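You operate a simulated robot arm through the tools that you are given. There is no shell and no other tool. Be economical: measure what you need, move in short steps, check, and stop when the job is done.

The job below is to be done with a simulated robot arm. You get a single attempt, and the scene is never put back.

TASK
Put one of the paper balls from the ends bench top on top of the grey pulley. Put the white cloth on the mend bench top away on the line bench top. Put the small white spool on the right rack middle shelf. Take the small yellow spool on the tall rack upper shelf and put it away on the right rack top shelf. Take the mini white bobbin on the right rack middle shelf and put it away on the pack bench top. Take the red block and leave it on the white paper pad. Do these in any order. Set down upright: small white spool, small yellow spool.
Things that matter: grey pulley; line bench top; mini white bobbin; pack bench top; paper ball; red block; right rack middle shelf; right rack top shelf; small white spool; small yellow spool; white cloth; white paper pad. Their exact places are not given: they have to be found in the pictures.

The check looks at the end state, three seconds after you hand in, the way a careful person would. Anything else that was tipped, shoved, dropped, spilled or broken makes it a failure. Flat cloth is picked up by pressing the open fingertips on it (5 to 10 N) and closing them slowly along it; thin cloth reads only 2 to 8 mm in the jaws.

THE ROBOT
A 7-joint arm with a two-finger parallel gripper on a trunk, on a base that drives. Base frame: it is fixed to the floor where the robot stands at the start and does not move with it; the origin is under the middle of the robot, x ahead of it, y to its left, z up; the surface under the hand at the start is at about z = 760. Lengths are in mm, angles in degrees, forces in N, time in s.
With the tool pointing down near the work surface it reaches from about 200 to 740 mm from the robot's upright axis, wherever it stands. Its first joint turns from -166.0 to 166.0 degrees. Places, roughly: grey pulley (10x10x3 cm) [400, 100, 800]; line bench top [8800, 1500, 800]; mini white bobbin (6x6x5 cm) [500, 4400, 500]; pack bench top [5500, 1200, 800]; paper ball (5x4x3 cm) [400, -200, 800]; red block (10x6x5 cm) [600, 4600, 800]; right rack middle shelf [500, 4500, 400]; right rack top shelf [500, 4500, 800]; small white spool (6x6x8 cm) [600, 3400, 800]; small yellow spool (6x6x8 cm) [400, 4000, 1200]; white cloth (6x5x3 cm) [300, 2500, 800]; white paper pad (15x20x2 cm) [800, 6600, 600]. Payload 1.57 kg.
The tool frame sits at the grasp point between the pads (the TCP): z along the fingers, y along the line on which they close. The tips reach 30 mm beyond it. The gripper opens to 110 mm. The fingers are 24 mm wide and 12 mm thick; the gripper's body (48 by 112 mm) begins 78 mm behind the TCP.
Orientation is told as [roll, pitch, yaw] about the base's x, y, z axes, in that order, counted from this pose: with the fingers straight down and closing along the base's y, the tool's x points along the base's -x, its y along +y and its z along -z.

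THE INTERFACE
- The arm moves only by the tool nudge_tool. Its argument "moves" is a list that holds one entry, the list of rows, each a list of 7 numbers: the shift along the tool's x, y, z in units of 40 mm (1.0 is 40 mm), then the turn, a rotation vector about the tool's x, y, z in units of 4 degrees (1.0 is 4 degrees), then the gripper command, from -1 (fully open) to 1 (shut), values between in proportion. In form: [[[tx, ty, tz, rx, ry, rz, jaw], ...]]. A call has 1 to 10 rows; each row shifts and turns the commanded pose from where the row before left it, along the tool's axes as they then stand. A call with a number of a shift or a turn outside -1 to 1 is refused whole. Each row takes 0.2 s and may step no farther than 50 mm and 8.6 degrees from the row before; otherwise, or with a gripper value out of range, the whole call is refused. Where a pose cannot be reached the arm comes as near as it can. A force on the tool above 40 N (or 10 N above the force at the start of the call, whichever is more), or a blocked arm, ends the call early, and 0.2 s more pass. Each finger travels about 45 mm/s and halts on what it meets, pressing with about 21 N; the grip force reading is that of the motor and also rises with nothing between the fingers. The clock runs only during rows and for 0.2 s after the last one: add rows that do not move to give the fingers time. The reply holds the time, the measured pose of the TCP, the force on the tool along the base axes, the opening and the grip force, in the units named above and with some noise, with the torque about the TCP (base axes, N m) and any sound that the robot's microphone picked up, and new pictures: "views" is both (left out), scene, wrist or none.
- Cameras (640 x 400 px; columns grow to the right, rows downward): "scene" is now at [9.6, 118.1, 1458]; the picture's right is [-0.45, -0.89, 0.00], its down [-0.67, 0.34, -0.67] and it looks along [0.60, -0.30, -0.75] (base axes); focal length 289 px, centre (320, 200). "wrist" rides on the gripper at [70, 16, -141] in the tool frame; the picture's right is [-0.23, 0.97, 0.00], its down [-0.85, -0.20, -0.48] and it looks along [-0.47, -0.11, 0.88] (tool axes); focal length 222 px, centre (320, 200).
- slide_trunk(by): slides the trunk up (or, below 0, down) by that many mm; the arm and the scene camera ride with it, the base frame stays. It gives what a move gives, with no picture.
- base_move(legs): drives the robot by 1 to 6 legs, each [ahead, turn to the left] in mm and degrees, along the robot's own axes; the way and the turn of a leg run together, so that a leg with both is an arc; at most 1500 mm and 180 degrees a leg. The arm and the cameras ride along, it lands a little off, and it stops where it bumps. It gives what a move gives, and a new picture of the scene camera.
- aim_head(pan, tilt): turns the head with the scene camera to pan (to the left, within 155 degrees either way) and tilt (down, from -29 to 69), counted from straight ahead of the robot. It gives what a move gives, and a new picture of the scene camera.
- probe_pixels(camera, pixels): for up to 12 pixels [column, row] of the newest picture of that camera ("zoom" is the newest enlarged one), the place [x, y, z] in the base frame of the surface seen there, good to about 2 mm. The clock stands still meanwhile.
- zoom(camera, box): a new picture of the part [left, top, right, bottom] of that camera's present view, enlarged. The clock stands still meanwhile.
- hand_in(): hands the job in; it is judged then, once.

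Keep the steps short. Do not move on a guess: measure, check each grasp and each placing, and mend mistakes. In all there are 124 turns and 260 pictures (those below and enlarged ones count). Leave the gripper open and the arm clear of the work at the hand-in unless told otherwise, and finish with a single line.

The tools are called after "Call:" as name(argument=value, ...) on one line, values as JSON. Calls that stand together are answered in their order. nudge_tool: Moves the arm, as the interface text tells. Its arguments: {"type":"object","properties":{"moves":{"type":"array","items":{"type":"array","items":{"type":"array","items":{"type":"number"}}}},"views":{"type":"string","enum":["both","scene","wrist","none"]}},"required":["moves"]} The other tools are called the same way: slide_trunk (by) slides the trunk up or down; base_move (legs) drives the base; aim_head (pan, tilt) turns the head that bears the scene camera; probe_pixels (camera, pixels) gives the place of the surface under pixels of a picture; zoom (camera, box) takes an enlarged picture of a part of a camera's view; hand_in () hands the job in.

At the start:

```text
t: 0.0
position: [427.1, -221.8, 1036.3]
tool_rot: [0.1, 0.0, 0.0]
wrist_force: [-0.4, 0.0, -0.9]
wrist_torque: [-0.01, -0.02, -0.01]
gripper_width: 109.9
grasp_force: 0.0
trunk travel left (down, up): [-400.0, 190.0]
robot x, y, heading: [1.1, -1.8, 0.4]
head pan, tilt: [-26.7, 48.2]
```

scene: 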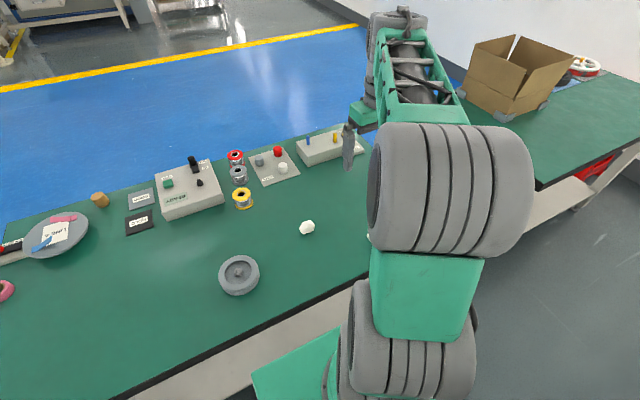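
wrist: 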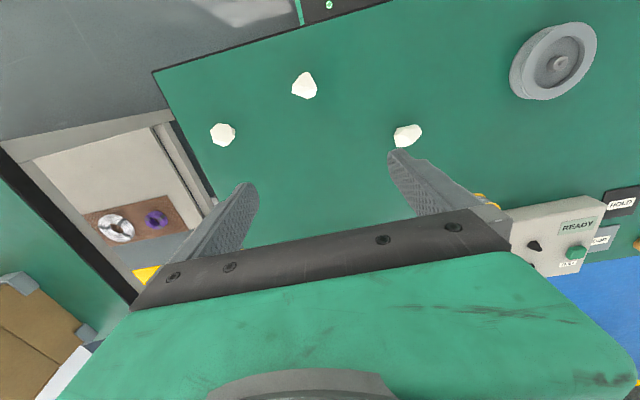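

I see three paper balls in the wrist picture (222,134), (304,86), (407,134) and the grey pulley (553,62). I measure them.

Call:
probe_pixels(camera="wrist", pixels=[[222, 134], [304, 86], [407, 134], [398, 140], [417, 130], [560, 62], [535, 75], [585, 45], [530, 40], [300, 130]])

Call:
probe_pixels(camera="scene", pixels=[[307, 228], [238, 272], [225, 275], [252, 275], [238, 262], [238, 288]])

Call:
zoom(camera="wrist", box=[180, 20, 620, 220])

```text
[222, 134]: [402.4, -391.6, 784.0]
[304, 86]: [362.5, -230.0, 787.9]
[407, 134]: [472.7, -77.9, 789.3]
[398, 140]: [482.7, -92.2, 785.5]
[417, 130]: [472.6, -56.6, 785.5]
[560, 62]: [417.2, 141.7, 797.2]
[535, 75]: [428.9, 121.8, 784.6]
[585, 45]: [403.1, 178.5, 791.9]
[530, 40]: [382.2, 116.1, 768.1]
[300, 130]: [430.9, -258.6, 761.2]
```

```text
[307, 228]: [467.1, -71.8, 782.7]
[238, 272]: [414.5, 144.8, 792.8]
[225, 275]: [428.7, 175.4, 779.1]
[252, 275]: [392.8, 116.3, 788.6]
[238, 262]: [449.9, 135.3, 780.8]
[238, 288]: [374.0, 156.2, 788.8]
```

```text
1.45 times, centred on (400, 120) of wrist
```

zoom: 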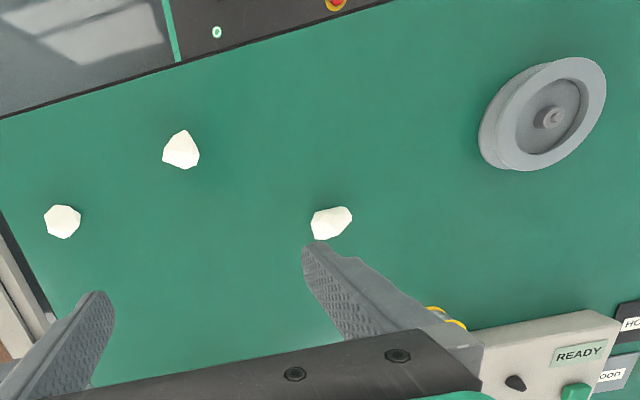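

The ball at (362,-230) is closest to the tool and stands free. I move over it and down to about z 850, then look.

Call:
nudge_tool(moves=[[[0.5, -0.1, 0.6, 0, 0, 0, -1], [0.6, -0.1, 0.7, 0, 0, 0, -1], [0.5, 0, 0.8, 0, 0, 0, -1], [0, 0, 1, 0, 0, 0, -1], [0, 0, 0.9, 0, 0, 0, -1], [0, 0, 0.65, 0, 0, 0, -1], [0, 0, 0, 0, 0, 0, -1]]], views="wrist")

```text
t: 1.6
position: [362.9, -228.2, 849.2]
tool_rot: [0.1, 0.0, -0.1]
wrist_force: [-0.1, 0.5, -1.1]
wrist_torque: [0.02, 0.05, 0.0]
gripper_width: 110.0
grasp_force: 0.0
trunk travel left (down, up): [-400.0, 190.0]
robot x, y, heading: [-2.3, 0.6, -0.4]
head pan, tilt: [-26.7, 48.2]
```

wrist: 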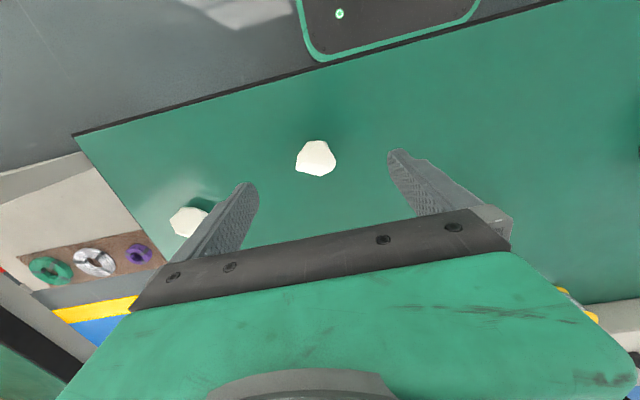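

Call:
probe_pixels(camera="wrist", pixels=[[316, 160], [299, 163], [334, 162], [316, 145], [316, 174], [186, 222], [175, 222]])

```text
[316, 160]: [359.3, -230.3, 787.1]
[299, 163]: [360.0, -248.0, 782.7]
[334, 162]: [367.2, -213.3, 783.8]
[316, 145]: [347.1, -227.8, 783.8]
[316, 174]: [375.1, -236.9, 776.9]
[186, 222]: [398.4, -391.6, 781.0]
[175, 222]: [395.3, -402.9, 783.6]
```

The ball is centred at about (361,-231). Down to z≈792 and close.

Call:
nudge_tool(moves=[[[0.03, -0.07, 0.7, 0, 0, 0, -1], [0, 0, 0.7, 0, 0, 0, -0.6], [0, 0, 0, 0, 0, 0, 0], [0, 0, 0, 0, 0, 0, 0.3], [0, 0, 0, 0, 0, 0, 0.6], [0, 0, 0, 0, 0, 0, 0.6], [0, 0, 0, 0, 0, 0, 0.6]]], views="wrist")

```text
t: 3.2
position: [361.3, -233.1, 794.5]
tool_rot: [0.0, 0.0, 0.0]
wrist_force: [0.3, 0.0, 0.0]
wrist_torque: [0.01, -0.02, 0.0]
gripper_width: 36.2
grasp_force: 21.0
trunk travel left (down, up): [-400.0, 190.0]
robot x, y, heading: [1.3, 0.5, 0.0]
head pan, tilt: [-26.7, 48.2]
```

wrist: 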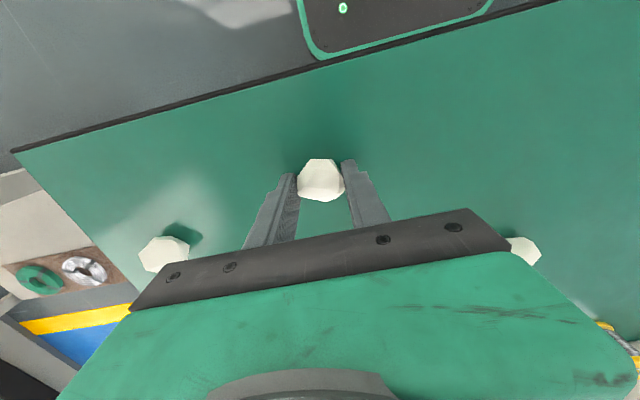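

Gripped at 36 mm. I lift and carry towards the pulley.

Call:
nudge_tool(moves=[[[0, 0, -1, 0, 0, 0, 0.6], [0, 0, -1, 0, 0, 0, 0.6], [0, 0.5, -0.5, 0, 0, 0, 0.6], [0, 1, 0, 0, 0, 0, 0.6], [0, 1, 0, 0, 0, 0, 0.6], [0, 1, 0, 0, 0, 0, 0.6], [0, 1, 0, 0, 0, 0, 0.6], [0, 1, 0, 0, 0, 0, 0.6], [0, 1, 0, 0, 0, 0, 0.6], [-0.5, 0.5, 0, 0, 0, 0, 0.6]]], views="none")

Call:
nudge_tool(moves=[[[-0.4, 1, 0, 0, 0, 0, 0.6], [0, 1, 0, 0, 0, 0, 0.6], [0, 0.4, 0, 0, 0, 0, 0.6], [0, 0, 0, 0, 0, 0, 0.6]]])

```text
t: 5.4
position: [382.5, 46.4, 893.3]
tool_rot: [0.1, -0.1, -0.1]
wrist_force: [-0.3, 0.2, 0.1]
wrist_torque: [0.01, 0.02, 0.02]
gripper_width: 35.1
grasp_force: 21.1
trunk travel left (down, up): [-400.0, 190.0]
robot x, y, heading: [-2.3, 0.6, -0.0]
head pan, tilt: [-26.7, 48.2]
```

```text
t: 6.4
position: [399.9, 143.7, 894.9]
tool_rot: [0.2, 0.0, 0.0]
wrist_force: [0.4, 0.5, -0.1]
wrist_torque: [0.0, 0.02, 0.02]
gripper_width: 34.9
grasp_force: 21.1
trunk travel left (down, up): [-400.0, 190.0]
robot x, y, heading: [-1.4, -0.6, -0.1]
head pan, tilt: [-26.7, 48.2]
```

scene: 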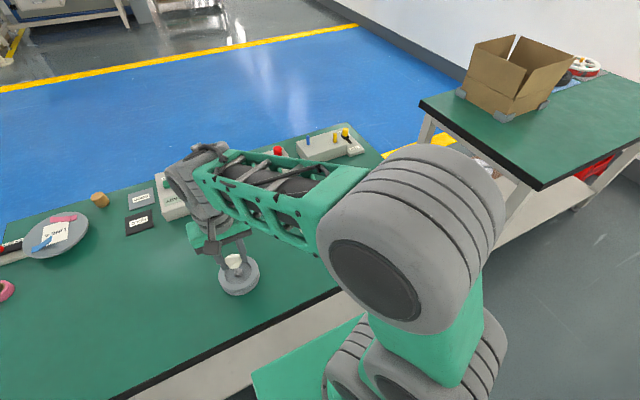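
wrist: 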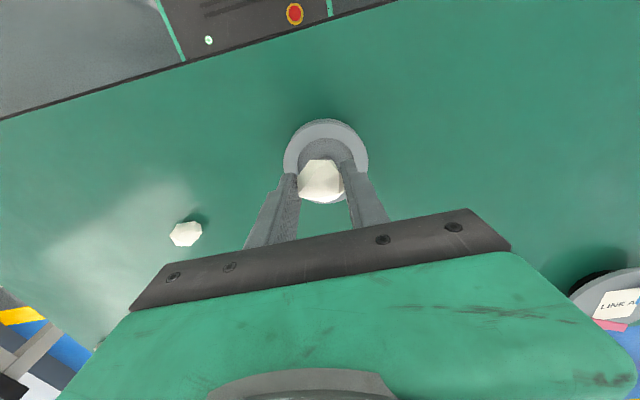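

Call:
zoom(camera="wrist", box=[240, 100, 400, 220])

Call:
probe_pixels(camera="wrist", pixels=[[290, 160], [300, 137], [326, 125], [352, 136], [363, 158], [310, 150], [325, 143], [345, 150], [320, 153]])

```text
3.33 times, centred on (320, 160) of wrist
```

zoom: 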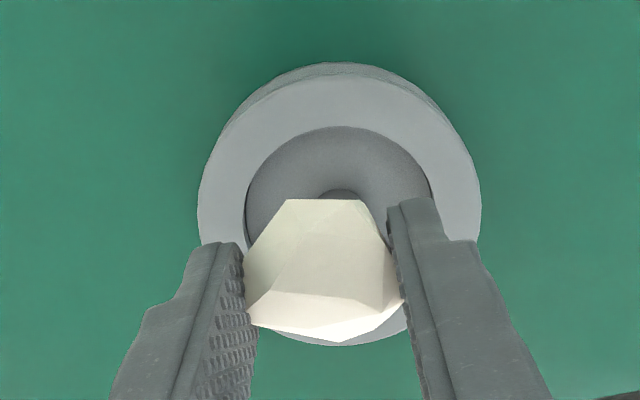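

```text
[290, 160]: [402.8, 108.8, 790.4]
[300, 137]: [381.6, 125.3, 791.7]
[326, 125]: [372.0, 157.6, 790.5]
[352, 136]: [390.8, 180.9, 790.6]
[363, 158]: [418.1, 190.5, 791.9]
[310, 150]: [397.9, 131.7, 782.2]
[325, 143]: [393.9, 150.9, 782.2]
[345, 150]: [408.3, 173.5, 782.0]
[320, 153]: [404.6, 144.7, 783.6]
```

Pulley centre ≈(413,149), rim top 791, recess 782, hub 797. I set the ball in the recess on the near side of the hub (x≈393), lowering slowly, tips staying just above the rim.

Call:
nudge_tool(moves=[[[0.17, 0.13, 0.5, 0, 0, 0, 0.6], [0, 0, 0.6, 0, 0, 0, 0.6], [0, 0, 0.4, 0, 0, 0, 0.6], [0, 0, 0.2, 0, 0, 0, 0.6], [0, 0, 0.1, 0, 0, 0, 0.6], [0, 0, 0, 0, 0, 0, 0.6]]], views="wrist")

```text
t: 7.8
position: [392.1, 147.8, 823.0]
tool_rot: [0.1, -0.2, 0.0]
wrist_force: [-1.3, 0.0, 12.7]
wrist_torque: [0.08, 0.04, 0.03]
gripper_width: 34.9
grasp_force: 21.1
trunk travel left (down, up): [-400.0, 190.0]
robot x, y, heading: [0.3, 1.1, 0.1]
head pan, tilt: [-26.7, 48.2]
```

wrist: 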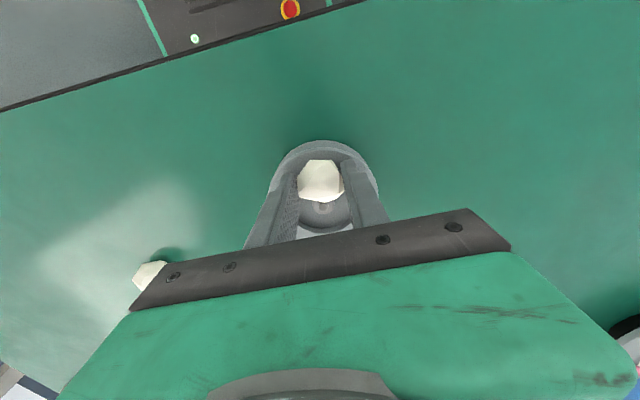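

Contact is felt (12.7 N): the ball is seated. I open gently, then rise.

Call:
nudge_tool(moves=[[[0, 0, -0.03, 0, 0, 0, 0.4], [0, 0, 0, 0, 0, 0, 0.3], [0, 0, 0, 0, 0, 0, 0.2], [0, 0, 0, 0, 0, 0, 0.1], [0, 0, 0, 0, 0, 0, 0], [0, 0, -0.5, 0, 0, 0, 0], [0, 0, -1, 0, 0, 0, 0], [0, 0, -1, 0, 0, 0, 0], [0, 0, -1, 0, 0, 0, 0]]], views="wrist")

```text
t: 9.8
position: [391.1, 151.3, 962.9]
tool_rot: [0.0, 0.0, -0.1]
wrist_force: [-0.4, 0.5, 0.3]
wrist_torque: [0.03, 0.0, 0.0]
gripper_width: 55.1
grasp_force: 0.0
trunk travel left (down, up): [-400.0, 190.0]
robot x, y, heading: [0.7, 1.2, -0.0]
head pan, tilt: [-26.7, 48.2]
```

wrist: 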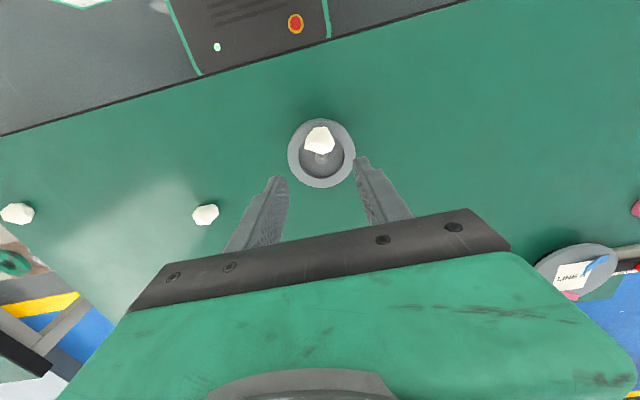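

The ball sits on the pulley inside the rim. Next, I look round to plan driving: head to the left.

Call:
aim_head(pan=60, tilt=20)

Call:
aim_head(pan=110, tilt=20)

Call:
aim_head(pan=10, tilt=10)

```text
t: 11.4
position: [391.1, 150.8, 962.4]
tool_rot: [0.1, 0.0, 0.0]
wrist_force: [-0.3, 0.1, 0.1]
wrist_torque: [-0.03, -0.01, 0.0]
gripper_width: 55.0
grasp_force: 0.0
trunk travel left (down, up): [-400.0, 190.0]
robot x, y, heading: [3.7, 1.0, -0.2]
head pan, tilt: [60.0, 20.0]
```

scene: 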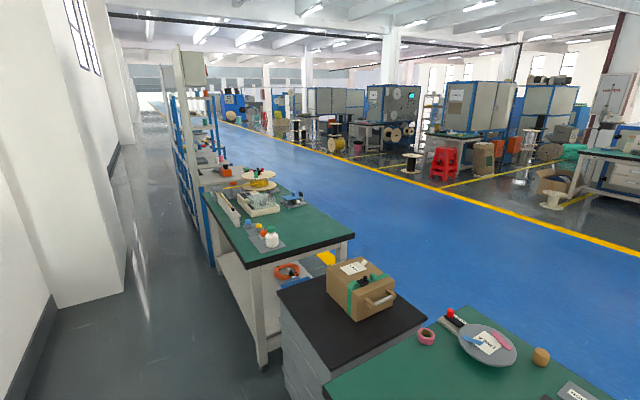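

```text
t: 12.6
position: [392.0, 152.1, 962.1]
tool_rot: [0.1, 0.0, 0.1]
wrist_force: [0.2, -0.6, -0.2]
wrist_torque: [0.03, 0.04, -0.02]
gripper_width: 54.8
grasp_force: 0.1
trunk travel left (down, up): [-400.0, 190.0]
robot x, y, heading: [2.1, -2.6, -0.0]
head pan, tilt: [110.0, 20.0]
```

scene: 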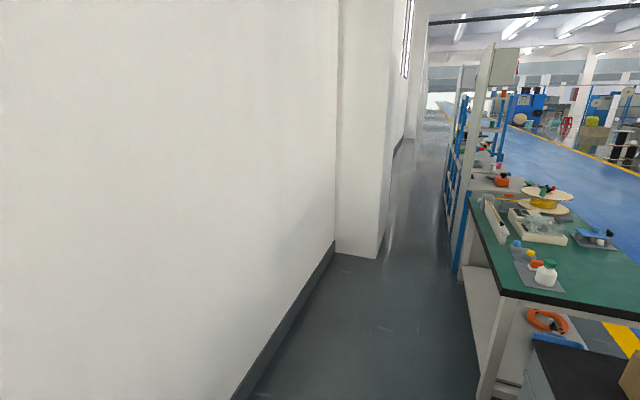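

```text
t: 14.3
position: [391.8, 150.6, 961.7]
tool_rot: [0.0, 0.0, 0.0]
wrist_force: [0.7, 0.7, 0.1]
wrist_torque: [0.02, -0.01, 0.01]
gripper_width: 55.0
grasp_force: 0.0
trunk travel left (down, up): [-400.0, 190.0]
robot x, y, heading: [1.7, -1.9, -0.2]
head pan, tilt: [10.0, 10.0]
```

scene: 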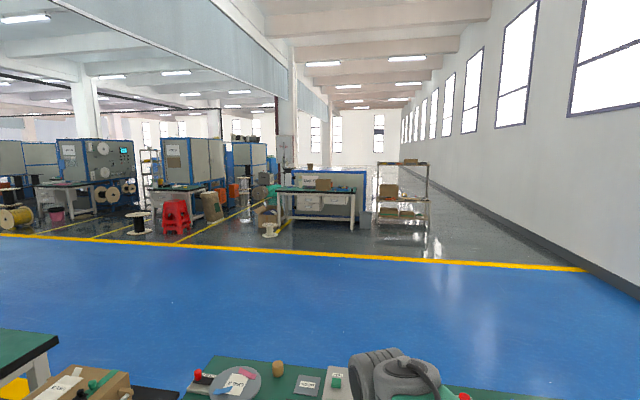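

I check for a way out between the benches, on the right and with a look down.

Call:
aim_head(pan=-60, tilt=40)

Call:
probe_pixels(camera="scene", pixels=[[100, 100], [200, 150], [300, 200], [200, 300], [300, 300], [400, 250], [320, 100], [450, 150]])

Call:
aim_head(pan=60, tilt=45)

Call:
probe_pixels(camera="scene", pixels=[[100, 100], [200, 100], [250, 150], [330, 150], [400, 150], [200, 250], [300, 300], [420, 300], [100, 300], [450, 100]])

```text
t: 15.8
position: [390.1, 151.3, 962.1]
tool_rot: [0.1, 0.0, -0.1]
wrist_force: [0.1, 0.0, 0.2]
wrist_torque: [0.0, 0.01, -0.02]
gripper_width: 54.8
grasp_force: 0.1
trunk travel left (down, up): [-400.0, 190.0]
robot x, y, heading: [-1.0, -3.6, -0.1]
head pan, tilt: [-60.0, 40.0]
```

scene: 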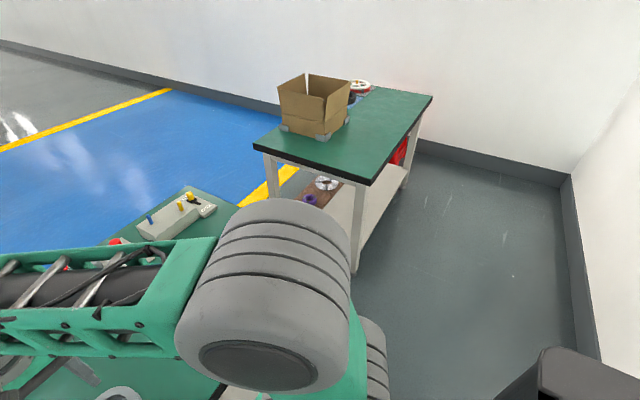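

```text
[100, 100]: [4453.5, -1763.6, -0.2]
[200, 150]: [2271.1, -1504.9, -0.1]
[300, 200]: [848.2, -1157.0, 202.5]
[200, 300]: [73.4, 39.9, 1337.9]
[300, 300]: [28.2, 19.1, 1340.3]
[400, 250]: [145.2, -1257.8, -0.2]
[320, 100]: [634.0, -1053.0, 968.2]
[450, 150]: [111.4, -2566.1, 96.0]
```

```text
t: 17.8
position: [391.1, 151.4, 961.7]
tool_rot: [0.1, -0.1, -0.1]
wrist_force: [-1.2, -0.2, 0.0]
wrist_torque: [0.02, -0.01, 0.04]
gripper_width: 54.8
grasp_force: 0.1
trunk travel left (down, up): [-400.0, 190.0]
robot x, y, heading: [1.3, -1.0, 0.0]
head pan, tilt: [60.0, 45.0]
```

scene: 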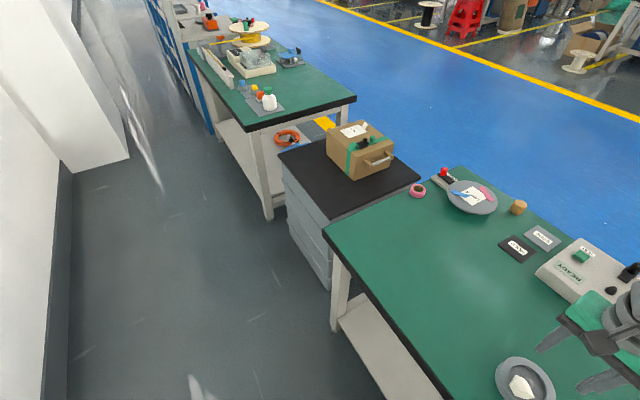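

```text
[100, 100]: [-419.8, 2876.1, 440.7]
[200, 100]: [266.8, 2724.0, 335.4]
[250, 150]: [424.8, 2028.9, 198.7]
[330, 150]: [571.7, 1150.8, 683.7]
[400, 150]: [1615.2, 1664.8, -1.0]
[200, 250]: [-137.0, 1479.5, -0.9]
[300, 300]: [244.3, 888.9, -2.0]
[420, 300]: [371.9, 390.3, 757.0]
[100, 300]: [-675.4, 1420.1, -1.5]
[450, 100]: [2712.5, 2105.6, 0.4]
```

The benches form a row along y with the wall aisle at x≈0. I raise the tool, turn left 90°, and look along the aisle.

Call:
nudge_tool(moves=[[[0, 0, -1, 0, 0, 0, -1], [0, 0, -1, 0, 0, 0, -1], [0, 0, -1, 0, 0, 0, -1]]], views="none")

Call:
base_move(legs=[[0, 90]])

Call:
aim_head(pan=0, tilt=35)

Call:
probe_pixels(camera="scene", pixels=[[50, 350], [100, 250], [150, 180], [180, 130], [200, 90], [320, 100], [350, 150], [400, 150], [420, 200], [450, 250], [500, 300], [600, 200]])

```text
t: 18.6
position: [393.8, 146.6, 1084.8]
tool_rot: [-0.1, 0.1, 0.0]
wrist_force: [0.6, -0.6, 1.0]
wrist_torque: [0.02, 0.02, -0.04]
gripper_width: 109.7
grasp_force: 0.0
trunk travel left (down, up): [-400.0, 190.0]
robot x, y, heading: [1.9, 1.0, -0.1]
head pan, tilt: [60.0, 45.0]
```

```text
t: 21.0
position: [176.2, 348.4, 1084.7]
tool_rot: [0.1, 0.0, 40.9]
wrist_force: [-0.3, -0.6, -0.2]
wrist_torque: [0.0, 0.09, 0.0]
gripper_width: 110.0
grasp_force: 0.1
trunk travel left (down, up): [-400.0, 190.0]
robot x, y, heading: [-30.6, -13.8, 32.3]
head pan, tilt: [60.0, 45.0]
stopped in leg 1: the robot was blocked; the commanded pose is now the measured one
```

scene: 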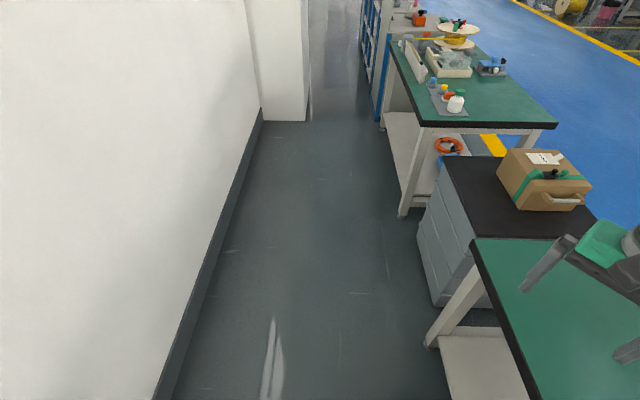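

```text
t: 22.3
position: [174.8, 348.1, 1084.0]
tool_rot: [0.1, 0.0, 40.8]
wrist_force: [-0.5, 0.9, 0.4]
wrist_torque: [-0.01, -0.02, 0.01]
gripper_width: 110.1
grasp_force: 0.0
trunk travel left (down, up): [-400.0, 190.0]
robot x, y, heading: [-32.0, -15.9, 32.3]
head pan, tilt: [0.0, 35.0]
```

scene: 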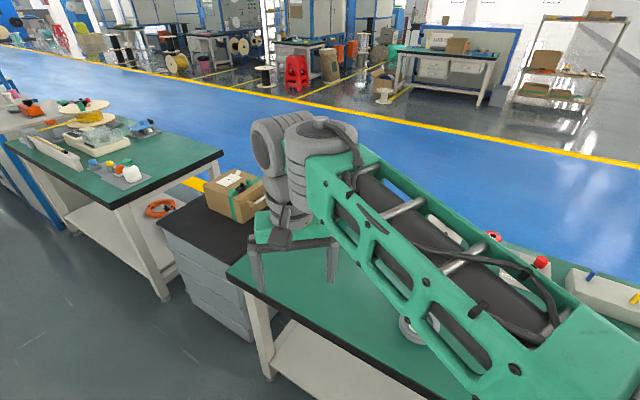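

```text
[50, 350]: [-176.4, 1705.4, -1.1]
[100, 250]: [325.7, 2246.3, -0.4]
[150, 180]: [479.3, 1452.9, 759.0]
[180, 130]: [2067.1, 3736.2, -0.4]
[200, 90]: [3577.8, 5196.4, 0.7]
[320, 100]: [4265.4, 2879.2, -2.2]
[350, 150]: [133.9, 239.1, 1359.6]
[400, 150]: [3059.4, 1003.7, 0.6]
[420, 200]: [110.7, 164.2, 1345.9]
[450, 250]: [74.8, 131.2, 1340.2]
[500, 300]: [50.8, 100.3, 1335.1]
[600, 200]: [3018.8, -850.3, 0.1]
```

The base's corner was blocked at heading 32°. I back away from the bench, then turn the rest.

Call:
base_move(legs=[[-200, 0], [0, 57.5]])

```text
t: 26.4
position: [-391.1, 249.3, 1083.9]
tool_rot: [0.1, 0.1, 98.0]
wrist_force: [0.5, 0.5, 0.3]
wrist_torque: [-0.03, 0.03, -0.03]
gripper_width: 109.9
grasp_force: 0.0
trunk travel left (down, up): [-400.0, 190.0]
robot x, y, heading: [-196.4, -119.0, 89.6]
head pan, tilt: [0.0, 35.0]
```

scene: 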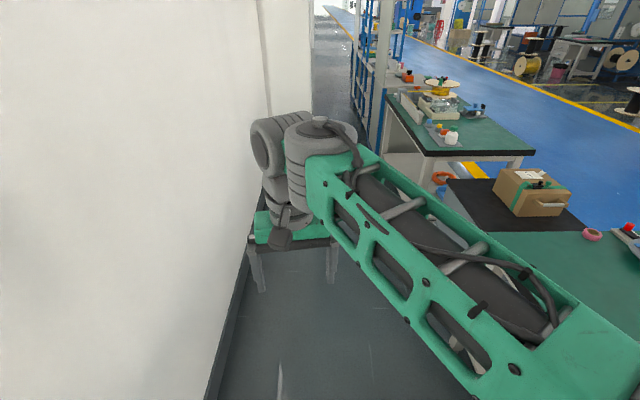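

The turn worked. The arm is out to the left where the pillar would catch it: I bring the tool to the middle, ahead of the robot, and look at the ends bench.

Call:
nudge_tool(moves=[[[0, -1, 0, 0, 0, 0, -1], [0, -1, 0, 0, 0, 0, -1], [0, -1, 0, 0, 0, 0, -1], [0, -1, 0, 0, 0, 0, -1], [0, -1, 0, 0, 0, 0, -1], [0, -1, 0, 0, 0, 0, -1], [0, -1, 0, 0, 0, -1, -1], [0, -0.5, 0, 0, 0, -1, -1]]], views="none")

Call:
aim_head(pan=-90, tilt=45)

Call:
probe_pixels(camera="scene", pixels=[[320, 390], [320, 300], [320, 200], [500, 200], [560, 200], [600, 100], [620, 250], [420, 250]])

Call:
aim_head(pan=0, tilt=30)

Call:
probe_pixels(camera="scene", pixels=[[255, 100], [280, 110], [305, 110], [330, 110], [350, 100], [370, 110], [380, 140], [400, 200], [430, 250], [330, 60]])

```text
t: 28.2
position: [-92.8, 293.9, 1084.1]
tool_rot: [0.0, 0.0, 106.1]
wrist_force: [-1.6, -0.1, -0.2]
wrist_torque: [0.01, 0.02, 0.0]
gripper_width: 110.1
grasp_force: 0.1
trunk travel left (down, up): [-400.0, 190.0]
robot x, y, heading: [-196.6, -117.8, 89.6]
head pan, tilt: [0.0, 35.0]
```

```text
t: 29.9
position: [-93.3, 293.5, 1083.6]
tool_rot: [0.0, 0.0, 106.1]
wrist_force: [0.2, -0.7, -0.2]
wrist_torque: [-0.03, 0.0, 0.02]
gripper_width: 109.9
grasp_force: 0.1
trunk travel left (down, up): [-400.0, 190.0]
robot x, y, heading: [-197.4, -118.1, 89.6]
head pan, tilt: [-90.0, 45.0]
```

scene: 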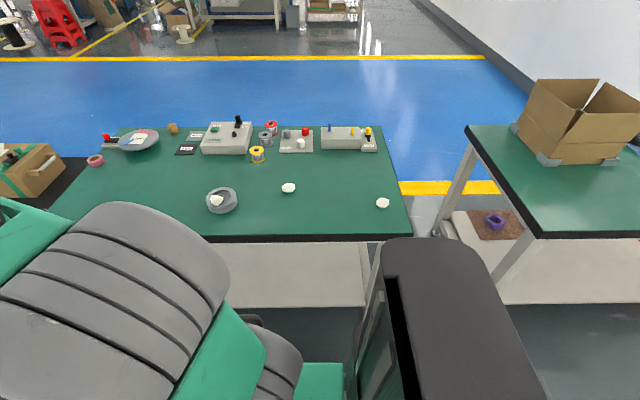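

```text
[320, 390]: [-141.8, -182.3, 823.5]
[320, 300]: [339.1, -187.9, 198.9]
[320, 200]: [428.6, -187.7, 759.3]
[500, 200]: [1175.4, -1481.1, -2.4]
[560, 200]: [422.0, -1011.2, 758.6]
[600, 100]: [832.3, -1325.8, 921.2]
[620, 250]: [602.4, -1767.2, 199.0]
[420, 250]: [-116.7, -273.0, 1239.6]
```

```text
t: 31.5
position: [-92.7, 293.9, 1083.7]
tool_rot: [0.2, 0.0, 106.0]
wrist_force: [-0.4, 0.0, -1.0]
wrist_torque: [0.02, 0.01, -0.03]
gripper_width: 110.0
grasp_force: 0.0
trunk travel left (down, up): [-400.0, 190.0]
robot x, y, heading: [-197.9, -122.5, 89.6]
head pan, tilt: [0.0, 30.0]
```

scene: 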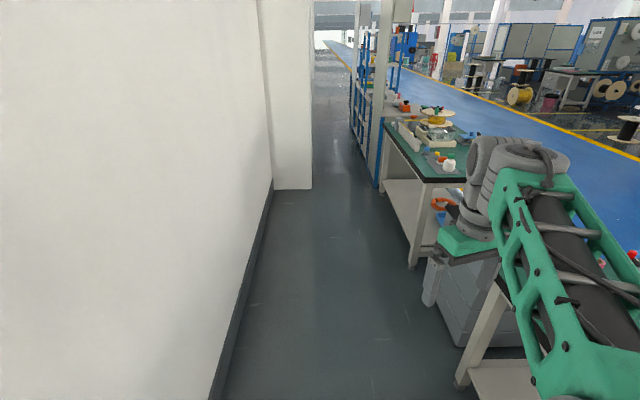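

```text
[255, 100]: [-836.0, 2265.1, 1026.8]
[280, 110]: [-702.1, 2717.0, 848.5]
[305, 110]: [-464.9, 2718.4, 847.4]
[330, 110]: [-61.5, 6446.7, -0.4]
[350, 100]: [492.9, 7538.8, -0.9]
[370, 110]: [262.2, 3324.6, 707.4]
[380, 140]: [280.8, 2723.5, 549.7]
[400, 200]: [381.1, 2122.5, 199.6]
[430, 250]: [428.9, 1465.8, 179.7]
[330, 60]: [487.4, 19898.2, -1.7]
```

Nothing on the ends bench was disturbed. The passage between pillar (x≈-430) and racks (x≈260) is about 690 wide. I drive up the aisle with centre at x≈-95, to y≈2400.

Call:
base_move(legs=[[0, -5], [1100, 0], [0, 5.4], [1400, 0]])

Call:
aim_head(pan=-80, tilt=35)

Call:
aim_head(pan=-30, tilt=25)

```text
t: 44.7
position: [40.3, 2768.0, 1084.5]
tool_rot: [0.0, 0.0, 105.9]
wrist_force: [-0.6, 0.6, 0.2]
wrist_torque: [0.01, 0.0, 0.02]
gripper_width: 110.3
grasp_force: 0.0
trunk travel left (down, up): [-400.0, 190.0]
robot x, y, heading: [-69.5, 2356.6, 89.3]
head pan, tilt: [0.0, 30.0]
```

scene: 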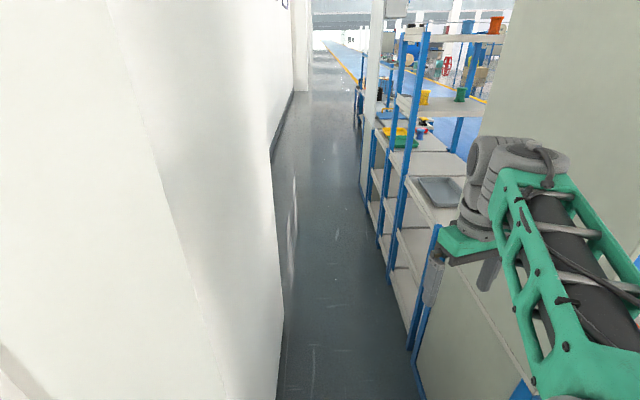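

```text
t: 46.2
position: [39.3, 2768.6, 1083.4]
tool_rot: [0.1, 0.0, 105.9]
wrist_force: [-0.1, 0.3, 0.8]
wrist_torque: [0.01, -0.02, -0.01]
gripper_width: 110.3
grasp_force: 0.1
trunk travel left (down, up): [-400.0, 190.0]
robot x, y, heading: [-65.8, 2355.6, 89.0]
head pan, tilt: [-80.0, 35.0]
```

scene: 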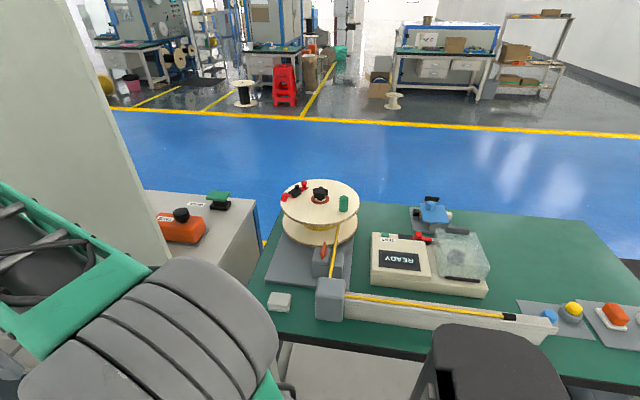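

```text
t: 47.4
position: [39.9, 2767.1, 1084.1]
tool_rot: [0.1, -0.1, 105.9]
wrist_force: [-0.6, 0.5, 0.2]
wrist_torque: [0.0, 0.01, -0.01]
gripper_width: 110.2
grasp_force: 0.1
trunk travel left (down, up): [-400.0, 190.0]
robot x, y, heading: [-65.8, 2352.4, 89.4]
head pan, tilt: [-30.0, 25.0]
```

scene: 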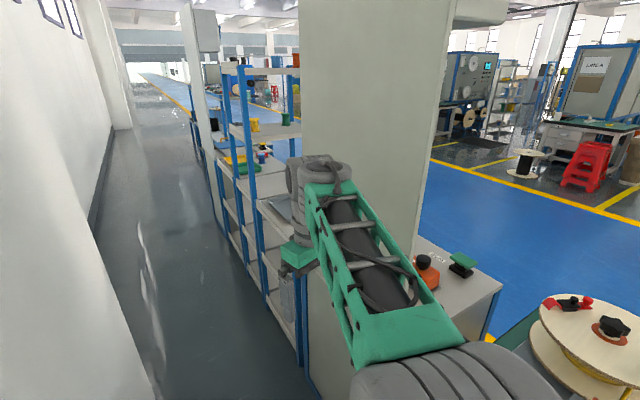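

I see the white cloth at about (279,300) in the second picture, near the bench edge. I turn the head to it and measure.

Call:
aim_head(pan=-70, tilt=50)

Call:
zoom(camera="scene", box=[160, 130, 480, 330])

```text
t: 48.4
position: [40.9, 2766.6, 1084.2]
tool_rot: [0.1, 0.0, 105.9]
wrist_force: [-0.2, 0.8, 0.2]
wrist_torque: [0.0, -0.02, -0.02]
gripper_width: 110.2
grasp_force: 0.1
trunk travel left (down, up): [-400.0, 190.0]
robot x, y, heading: [-66.3, 2358.2, 89.4]
head pan, tilt: [-70.0, 50.0]
```

scene: 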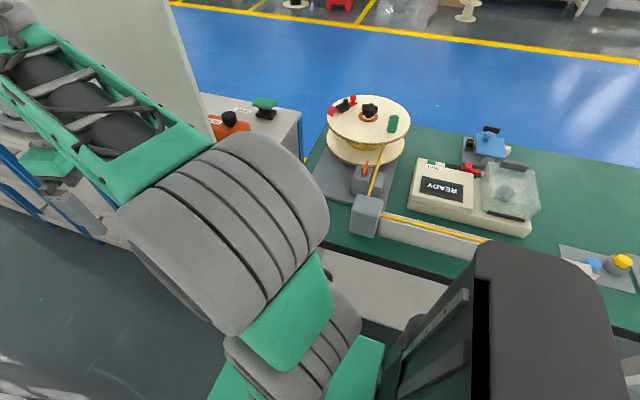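

```text
2.00 times, centred on (320, 230) of scene
```

zoom: 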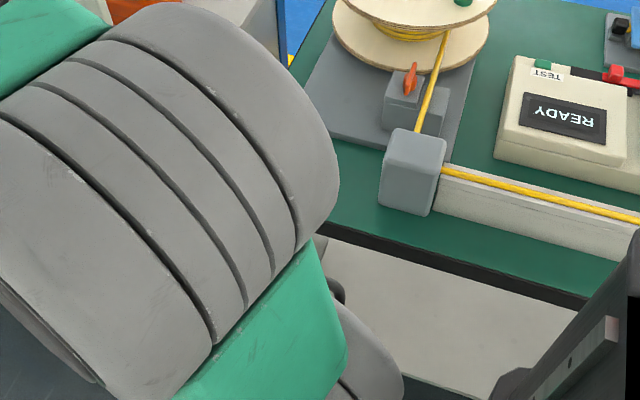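

The shoulder hides it from here; back to the earlier aim.

Call:
aim_head(pan=-84, tilt=38)

Call:
zoom(camera="scene", box=[220, 200, 420, 325])

```text
t: 49.2
position: [40.9, 2767.4, 1083.4]
tool_rot: [0.1, 0.0, 105.8]
wrist_force: [0.1, 0.3, 0.3]
wrist_torque: [-0.02, -0.02, 0.04]
gripper_width: 109.9
grasp_force: 0.1
trunk travel left (down, up): [-400.0, 190.0]
robot x, y, heading: [-66.0, 2352.3, 89.3]
head pan, tilt: [-84.0, 38.0]
```

scene: 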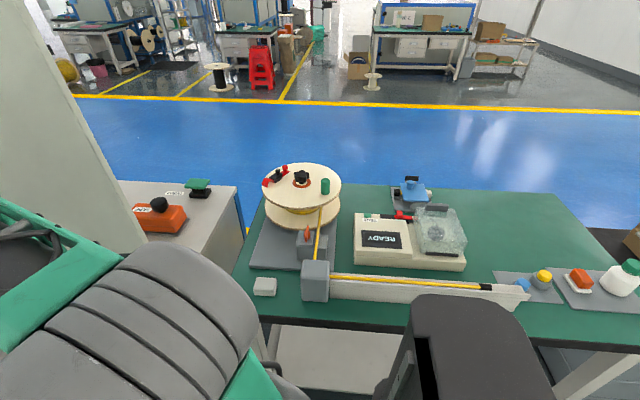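

```text
3.20 times, centred on (320, 262) of scene
```

zoom: 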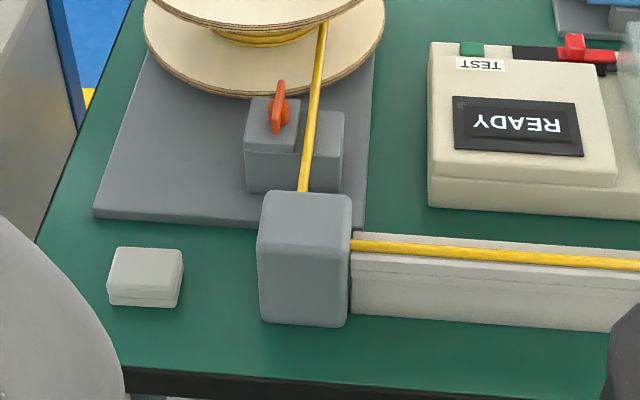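

Call:
probe_pixels(camera="zoom", pixels=[[145, 265], [115, 275], [178, 275], [145, 252], [145, 300], [145, 330], [120, 210], [305, 195], [265, 260], [350, 350], [215, 280], [310, 210]])

```text
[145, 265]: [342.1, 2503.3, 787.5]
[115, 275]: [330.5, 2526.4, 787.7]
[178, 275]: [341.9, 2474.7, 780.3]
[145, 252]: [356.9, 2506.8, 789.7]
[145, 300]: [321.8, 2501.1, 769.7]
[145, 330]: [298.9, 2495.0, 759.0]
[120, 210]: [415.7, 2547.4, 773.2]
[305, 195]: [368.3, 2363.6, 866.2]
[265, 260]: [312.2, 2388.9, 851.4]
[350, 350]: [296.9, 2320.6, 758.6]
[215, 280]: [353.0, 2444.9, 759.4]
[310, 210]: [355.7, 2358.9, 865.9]
```

The cloth is a folded stack at about (342,2501), z 760–788, 55×45. A grey post 80 mm to its side is no problem if I close along x (yaw 90). I rotate and move the tool above it.

Call:
nudge_tool(moves=[[[1, 0, 0, 0, 0, 1, -1], [1, 0, 0, 0, 0, 1, -1], [1, 0, 0, 0, 0, 1, -1], [1, 0, 0, 0, 0, 1, -1], [0.4, -1, 0, 0, 0, 0, -1], [0.4, -1, 0, 0, 0, 0, -1], [0.4, -1, 0, 0, 0, 0, -1], [0.4, -1, 0, 0, 0, 0, -1], [0.4, -1, 0, 0, 0, 0, -1], [0.4, -1, 0, 0, 0, 0, -1]]], views="wrist")

```text
t: 50.5
position: [73.8, 2626.5, 1089.7]
tool_rot: [-0.6, -0.7, 103.1]
wrist_force: [0.1, 0.1, 0.8]
wrist_torque: [-0.01, 0.0, -0.02]
gripper_width: 109.9
grasp_force: 0.0
trunk travel left (down, up): [-400.0, 190.0]
robot x, y, heading: [-67.2, 2357.1, 89.5]
head pan, tilt: [-84.0, 38.0]
stopped in row 6: the arm was blocked; the commanded pose is now the measured one
```

wrist: 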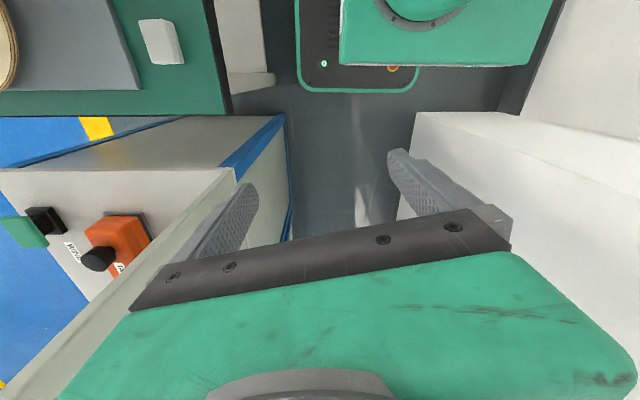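

The arm folded too close to the body. I move it outward (+x) first, then finish the turn.

Call:
nudge_tool(moves=[[[0, -0.6, 0.5, 0, 0, 0, -1], [0, -1, 0.5, 0, 0, 0, -1], [0, -1, 0, 0, 0, 0, -1], [0, -1, 0, 0, 0, 0.5, -1], [0, -1, 0, 0, 0, 1, -1], [0.3, -1, 0, 0, 0, 1, -1], [0.3, -0.5, 0, 0, 0, 1, -1]]], views="both")

```text
t: 52.1
position: [317.1, 2650.2, 1052.3]
tool_rot: [-0.5, -0.9, 89.0]
wrist_force: [-0.5, 0.1, 0.7]
wrist_torque: [0.03, -0.03, 0.0]
gripper_width: 109.6
grasp_force: 0.1
trunk travel left (down, up): [-400.0, 190.0]
robot x, y, heading: [-67.6, 2357.0, 89.3]
head pan, tilt: [-84.0, 38.0]
```

scene: 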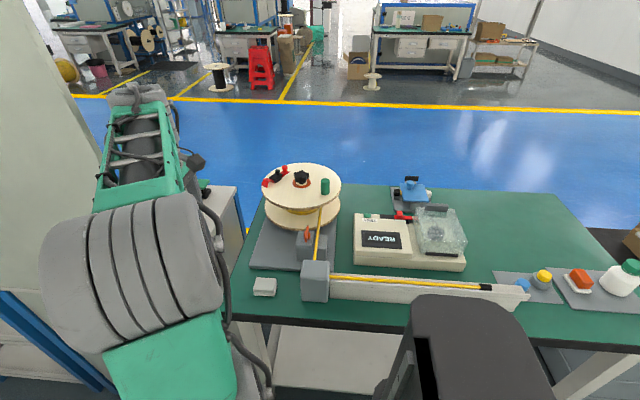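
wrist: 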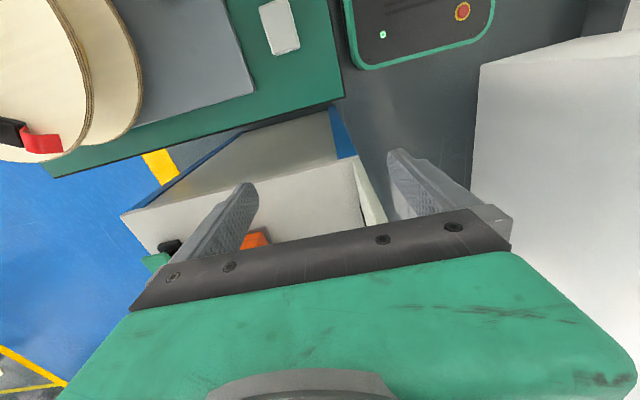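

Now the tool is at (317,2650), yaw 89. Move -y by 149 and +x by 25, and go down part-way.

Call:
nudge_tool(moves=[[[1, -0.15, 0, 0, 0, 0, -1], [1, -0.15, 0, 0, 0, 0, -1], [1, -0.15, 0.3, 0, 0, 0, -1], [0.7, -0.15, 0.8, 0, 0, 0, -1], [0, 0, 1, 0, 0, 0, -1], [0, 0, 1, 0, 0, 0, -1], [0, 0, 1, 0, 0, 0, -1], [0, 0, 0.6, 0, 0, 0, -1]]], views="wrist")

```text
t: 53.9
position: [340.8, 2503.2, 862.1]
tool_rot: [-0.5, -0.8, 89.2]
wrist_force: [0.0, -0.1, -0.8]
wrist_torque: [0.01, -0.02, 0.02]
gripper_width: 109.8
grasp_force: 0.1
trunk travel left (down, up): [-400.0, 190.0]
robot x, y, heading: [-64.5, 2353.9, 89.1]
head pan, tilt: [-84.0, 38.0]
```

wrist: 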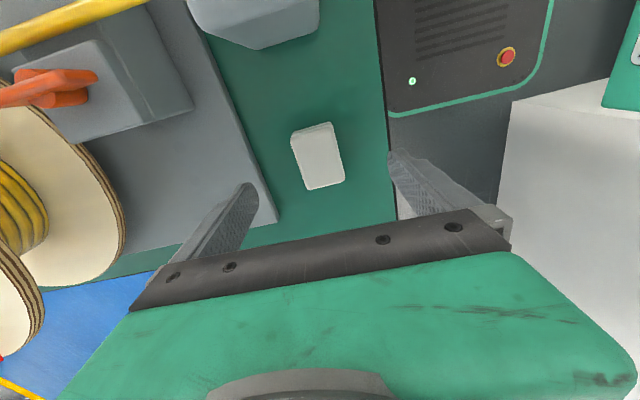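

Call:
probe_pixels(camera="wrist", pixels=[[319, 158], [296, 143], [306, 185], [342, 178], [333, 130], [275, 215], [240, 150], [300, 130]])

```text
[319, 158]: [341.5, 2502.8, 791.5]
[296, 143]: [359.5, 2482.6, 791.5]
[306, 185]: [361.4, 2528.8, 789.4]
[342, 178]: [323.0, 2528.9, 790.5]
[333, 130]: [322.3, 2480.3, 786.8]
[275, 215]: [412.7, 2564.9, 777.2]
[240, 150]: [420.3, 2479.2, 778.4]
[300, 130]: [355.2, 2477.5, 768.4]
```

Cloth x 321–362, y 2480–2530. Narrow the jaws to ~78, go down to tips at z≈764, close slowly.

Call:
nudge_tool(moves=[[[0, 0, 0, 0, 0, 0, -0.42], [0, 0, 0.6, 0, 0, 0, -0.42], [0, 0, 0.7, 0, 0, 0, -0.42], [0, 0, 0.4, 0, 0, 0, -0.42], [0, 0, 0, 0, 0, 0, 0], [0, 0, 0, 0, 0, 0, 0.2], [0, 0, 0, 0, 0, 0, 0.4], [0, 0, 0, 0, 0, 0, 0.6], [0, 0, 0, 0, 0, 0, 0.8], [0, 0, 0, 0, 0, 0, 0.9]]], views="wrist")

```text
t: 56.1
position: [341.5, 2505.2, 796.1]
tool_rot: [-0.5, -0.7, 89.1]
wrist_force: [-0.4, 0.4, 0.0]
wrist_torque: [0.0, 0.02, 0.01]
gripper_width: 43.3
grasp_force: 20.6
trunk travel left (down, up): [-400.0, 190.0]
robot x, y, heading: [-66.8, 2354.2, 89.0]
head pan, tilt: [-84.0, 38.0]
```

wrist: 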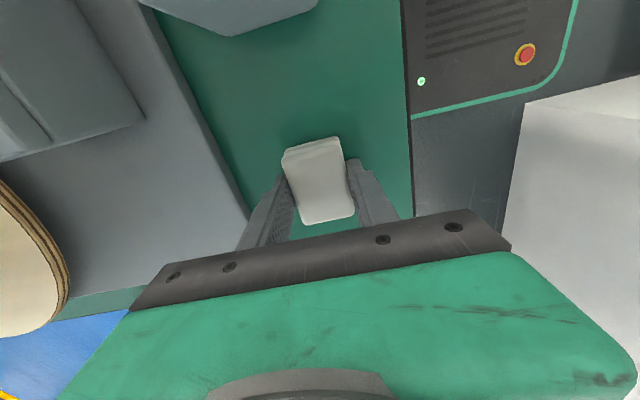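

Gripped at 43 mm. I lift straight up and check.

Call:
nudge_tool(moves=[[[0, 0, -0.7, 0, 0, 0, 0.9], [0, 0, -1, 0, 0, 0, 0.9], [0, 0, -1, 0, 0, 0, 0.9], [0, 0, -1, 0, 0, 0, 0.9], [0, 0, -1, 0, 0, 0, 0.9], [0, 0, -1, 0, 0, 0, 0.9], [0, 0, -1, 0, 0, 0, 0.9], [-0.6, 0.4, 0, 0, 0, 0, 0.9], [-0.9, 0.5, 0, 0, 0, 0, 0.9], [-0.9, 0.5, 0, 0, 0, 0, 0.9]]], views="wrist")

```text
t: 58.3
position: [282.4, 2597.4, 1065.5]
tool_rot: [-0.5, -0.8, 89.0]
wrist_force: [-0.8, -1.1, -0.1]
wrist_torque: [-0.01, 0.0, -0.01]
gripper_width: 43.1
grasp_force: 20.7
trunk travel left (down, up): [-400.0, 190.0]
robot x, y, heading: [-66.0, 2351.8, 89.6]
head pan, tilt: [-84.0, 38.0]
```

wrist: 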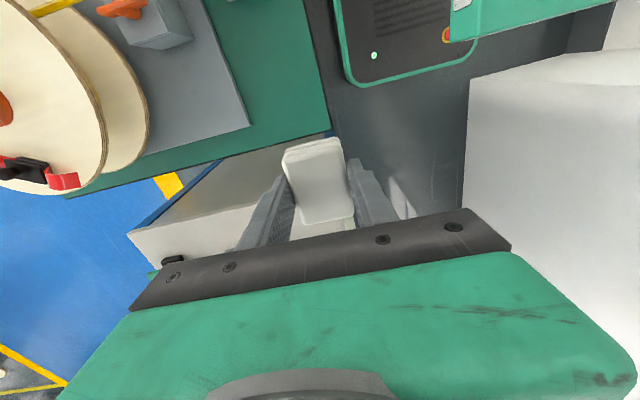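

Cloth held. Bring the arm to the front of the robot on the diagonal path.

Call:
nudge_tool(moves=[[[-0.6, 1, 0, 0, 0, 0, 0.9], [-0.7, 1, 0, 0, 0, -0.5, 0.9], [-0.7, 1, 0, 0, 0, -0.5, 0.9], [-0.7, 1, 0, 0, 0, -0.5, 0.9], [-0.7, 1, 0, 0, 0, -0.5, 0.9], [-0.7, 0.8, 0, 0, 0, -0.5, 0.9], [-0.4, 0.3, 0, 0, 0, 0, 0.9]]], views="none")

Call:
aim_head(pan=-20, tilt=25)

```text
t: 59.9
position: [30.3, 2764.5, 1064.2]
tool_rot: [-0.6, -0.8, 99.0]
wrist_force: [0.2, 0.0, -0.3]
wrist_torque: [0.03, -0.02, -0.01]
gripper_width: 42.9
grasp_force: 21.2
trunk travel left (down, up): [-400.0, 190.0]
robot x, y, heading: [-66.8, 2351.1, 89.3]
head pan, tilt: [-84.0, 38.0]
```

```text
t: 61.3
position: [30.6, 2765.3, 1064.2]
tool_rot: [-0.6, -0.8, 99.1]
wrist_force: [0.5, 0.6, 0.5]
wrist_torque: [0.0, 0.0, -0.02]
gripper_width: 43.2
grasp_force: 21.3
trunk travel left (down, up): [-400.0, 190.0]
robot x, y, heading: [-67.7, 2357.6, 89.4]
head pan, tilt: [-20.0, 25.0]
```

scene: 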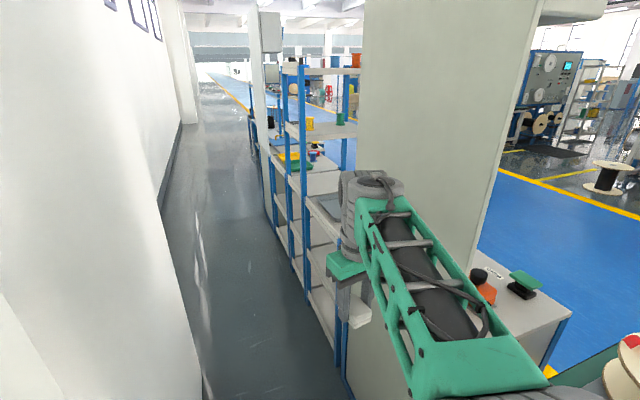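

Clear lane ahead. I drive forward 1200 and look at the racks.

Call:
base_move(legs=[[0, 1.2], [1150, 0]])

Call:
aim_head(pan=-45, tilt=30)

Call:
aim_head(pan=-75, tilt=40)

```text
t: 67.5
position: [28.7, 3915.5, 1065.5]
tool_rot: [-0.7, -0.8, 99.1]
wrist_force: [0.0, 0.1, -0.6]
wrist_torque: [-0.01, 0.01, 0.02]
gripper_width: 42.9
grasp_force: 20.7
trunk travel left (down, up): [-400.0, 190.0]
robot x, y, heading: [-66.2, 3508.5, 89.4]
head pan, tilt: [-20.0, 25.0]
```

scene: 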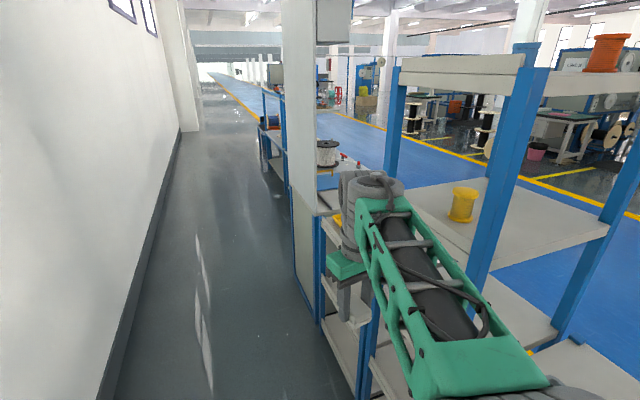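

```text
t: 68.4
position: [29.3, 3916.7, 1065.3]
tool_rot: [-0.6, -0.8, 99.2]
wrist_force: [0.6, -0.2, 0.1]
wrist_torque: [0.02, 0.0, 0.04]
gripper_width: 43.1
grasp_force: 21.2
trunk travel left (down, up): [-400.0, 190.0]
robot x, y, heading: [-65.9, 3501.4, 89.5]
head pan, tilt: [-45.0, 30.0]
```

scene: 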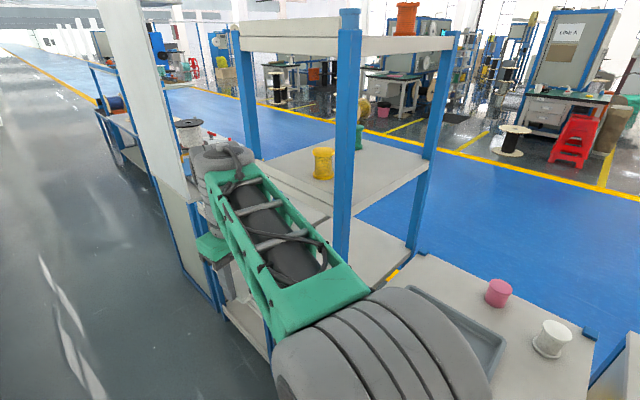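

```text
t: 69.3
position: [28.8, 3916.4, 1064.7]
tool_rot: [-0.5, -0.9, 99.2]
wrist_force: [-0.5, 0.1, -0.2]
wrist_torque: [0.06, -0.01, 0.0]
gripper_width: 42.9
grasp_force: 20.6
trunk travel left (down, up): [-400.0, 190.0]
robot x, y, heading: [-64.9, 3506.6, 89.6]
head pan, tilt: [-75.0, 40.0]
```

scene: 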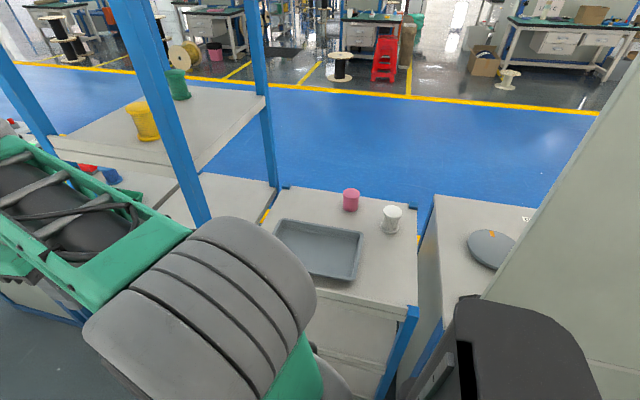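

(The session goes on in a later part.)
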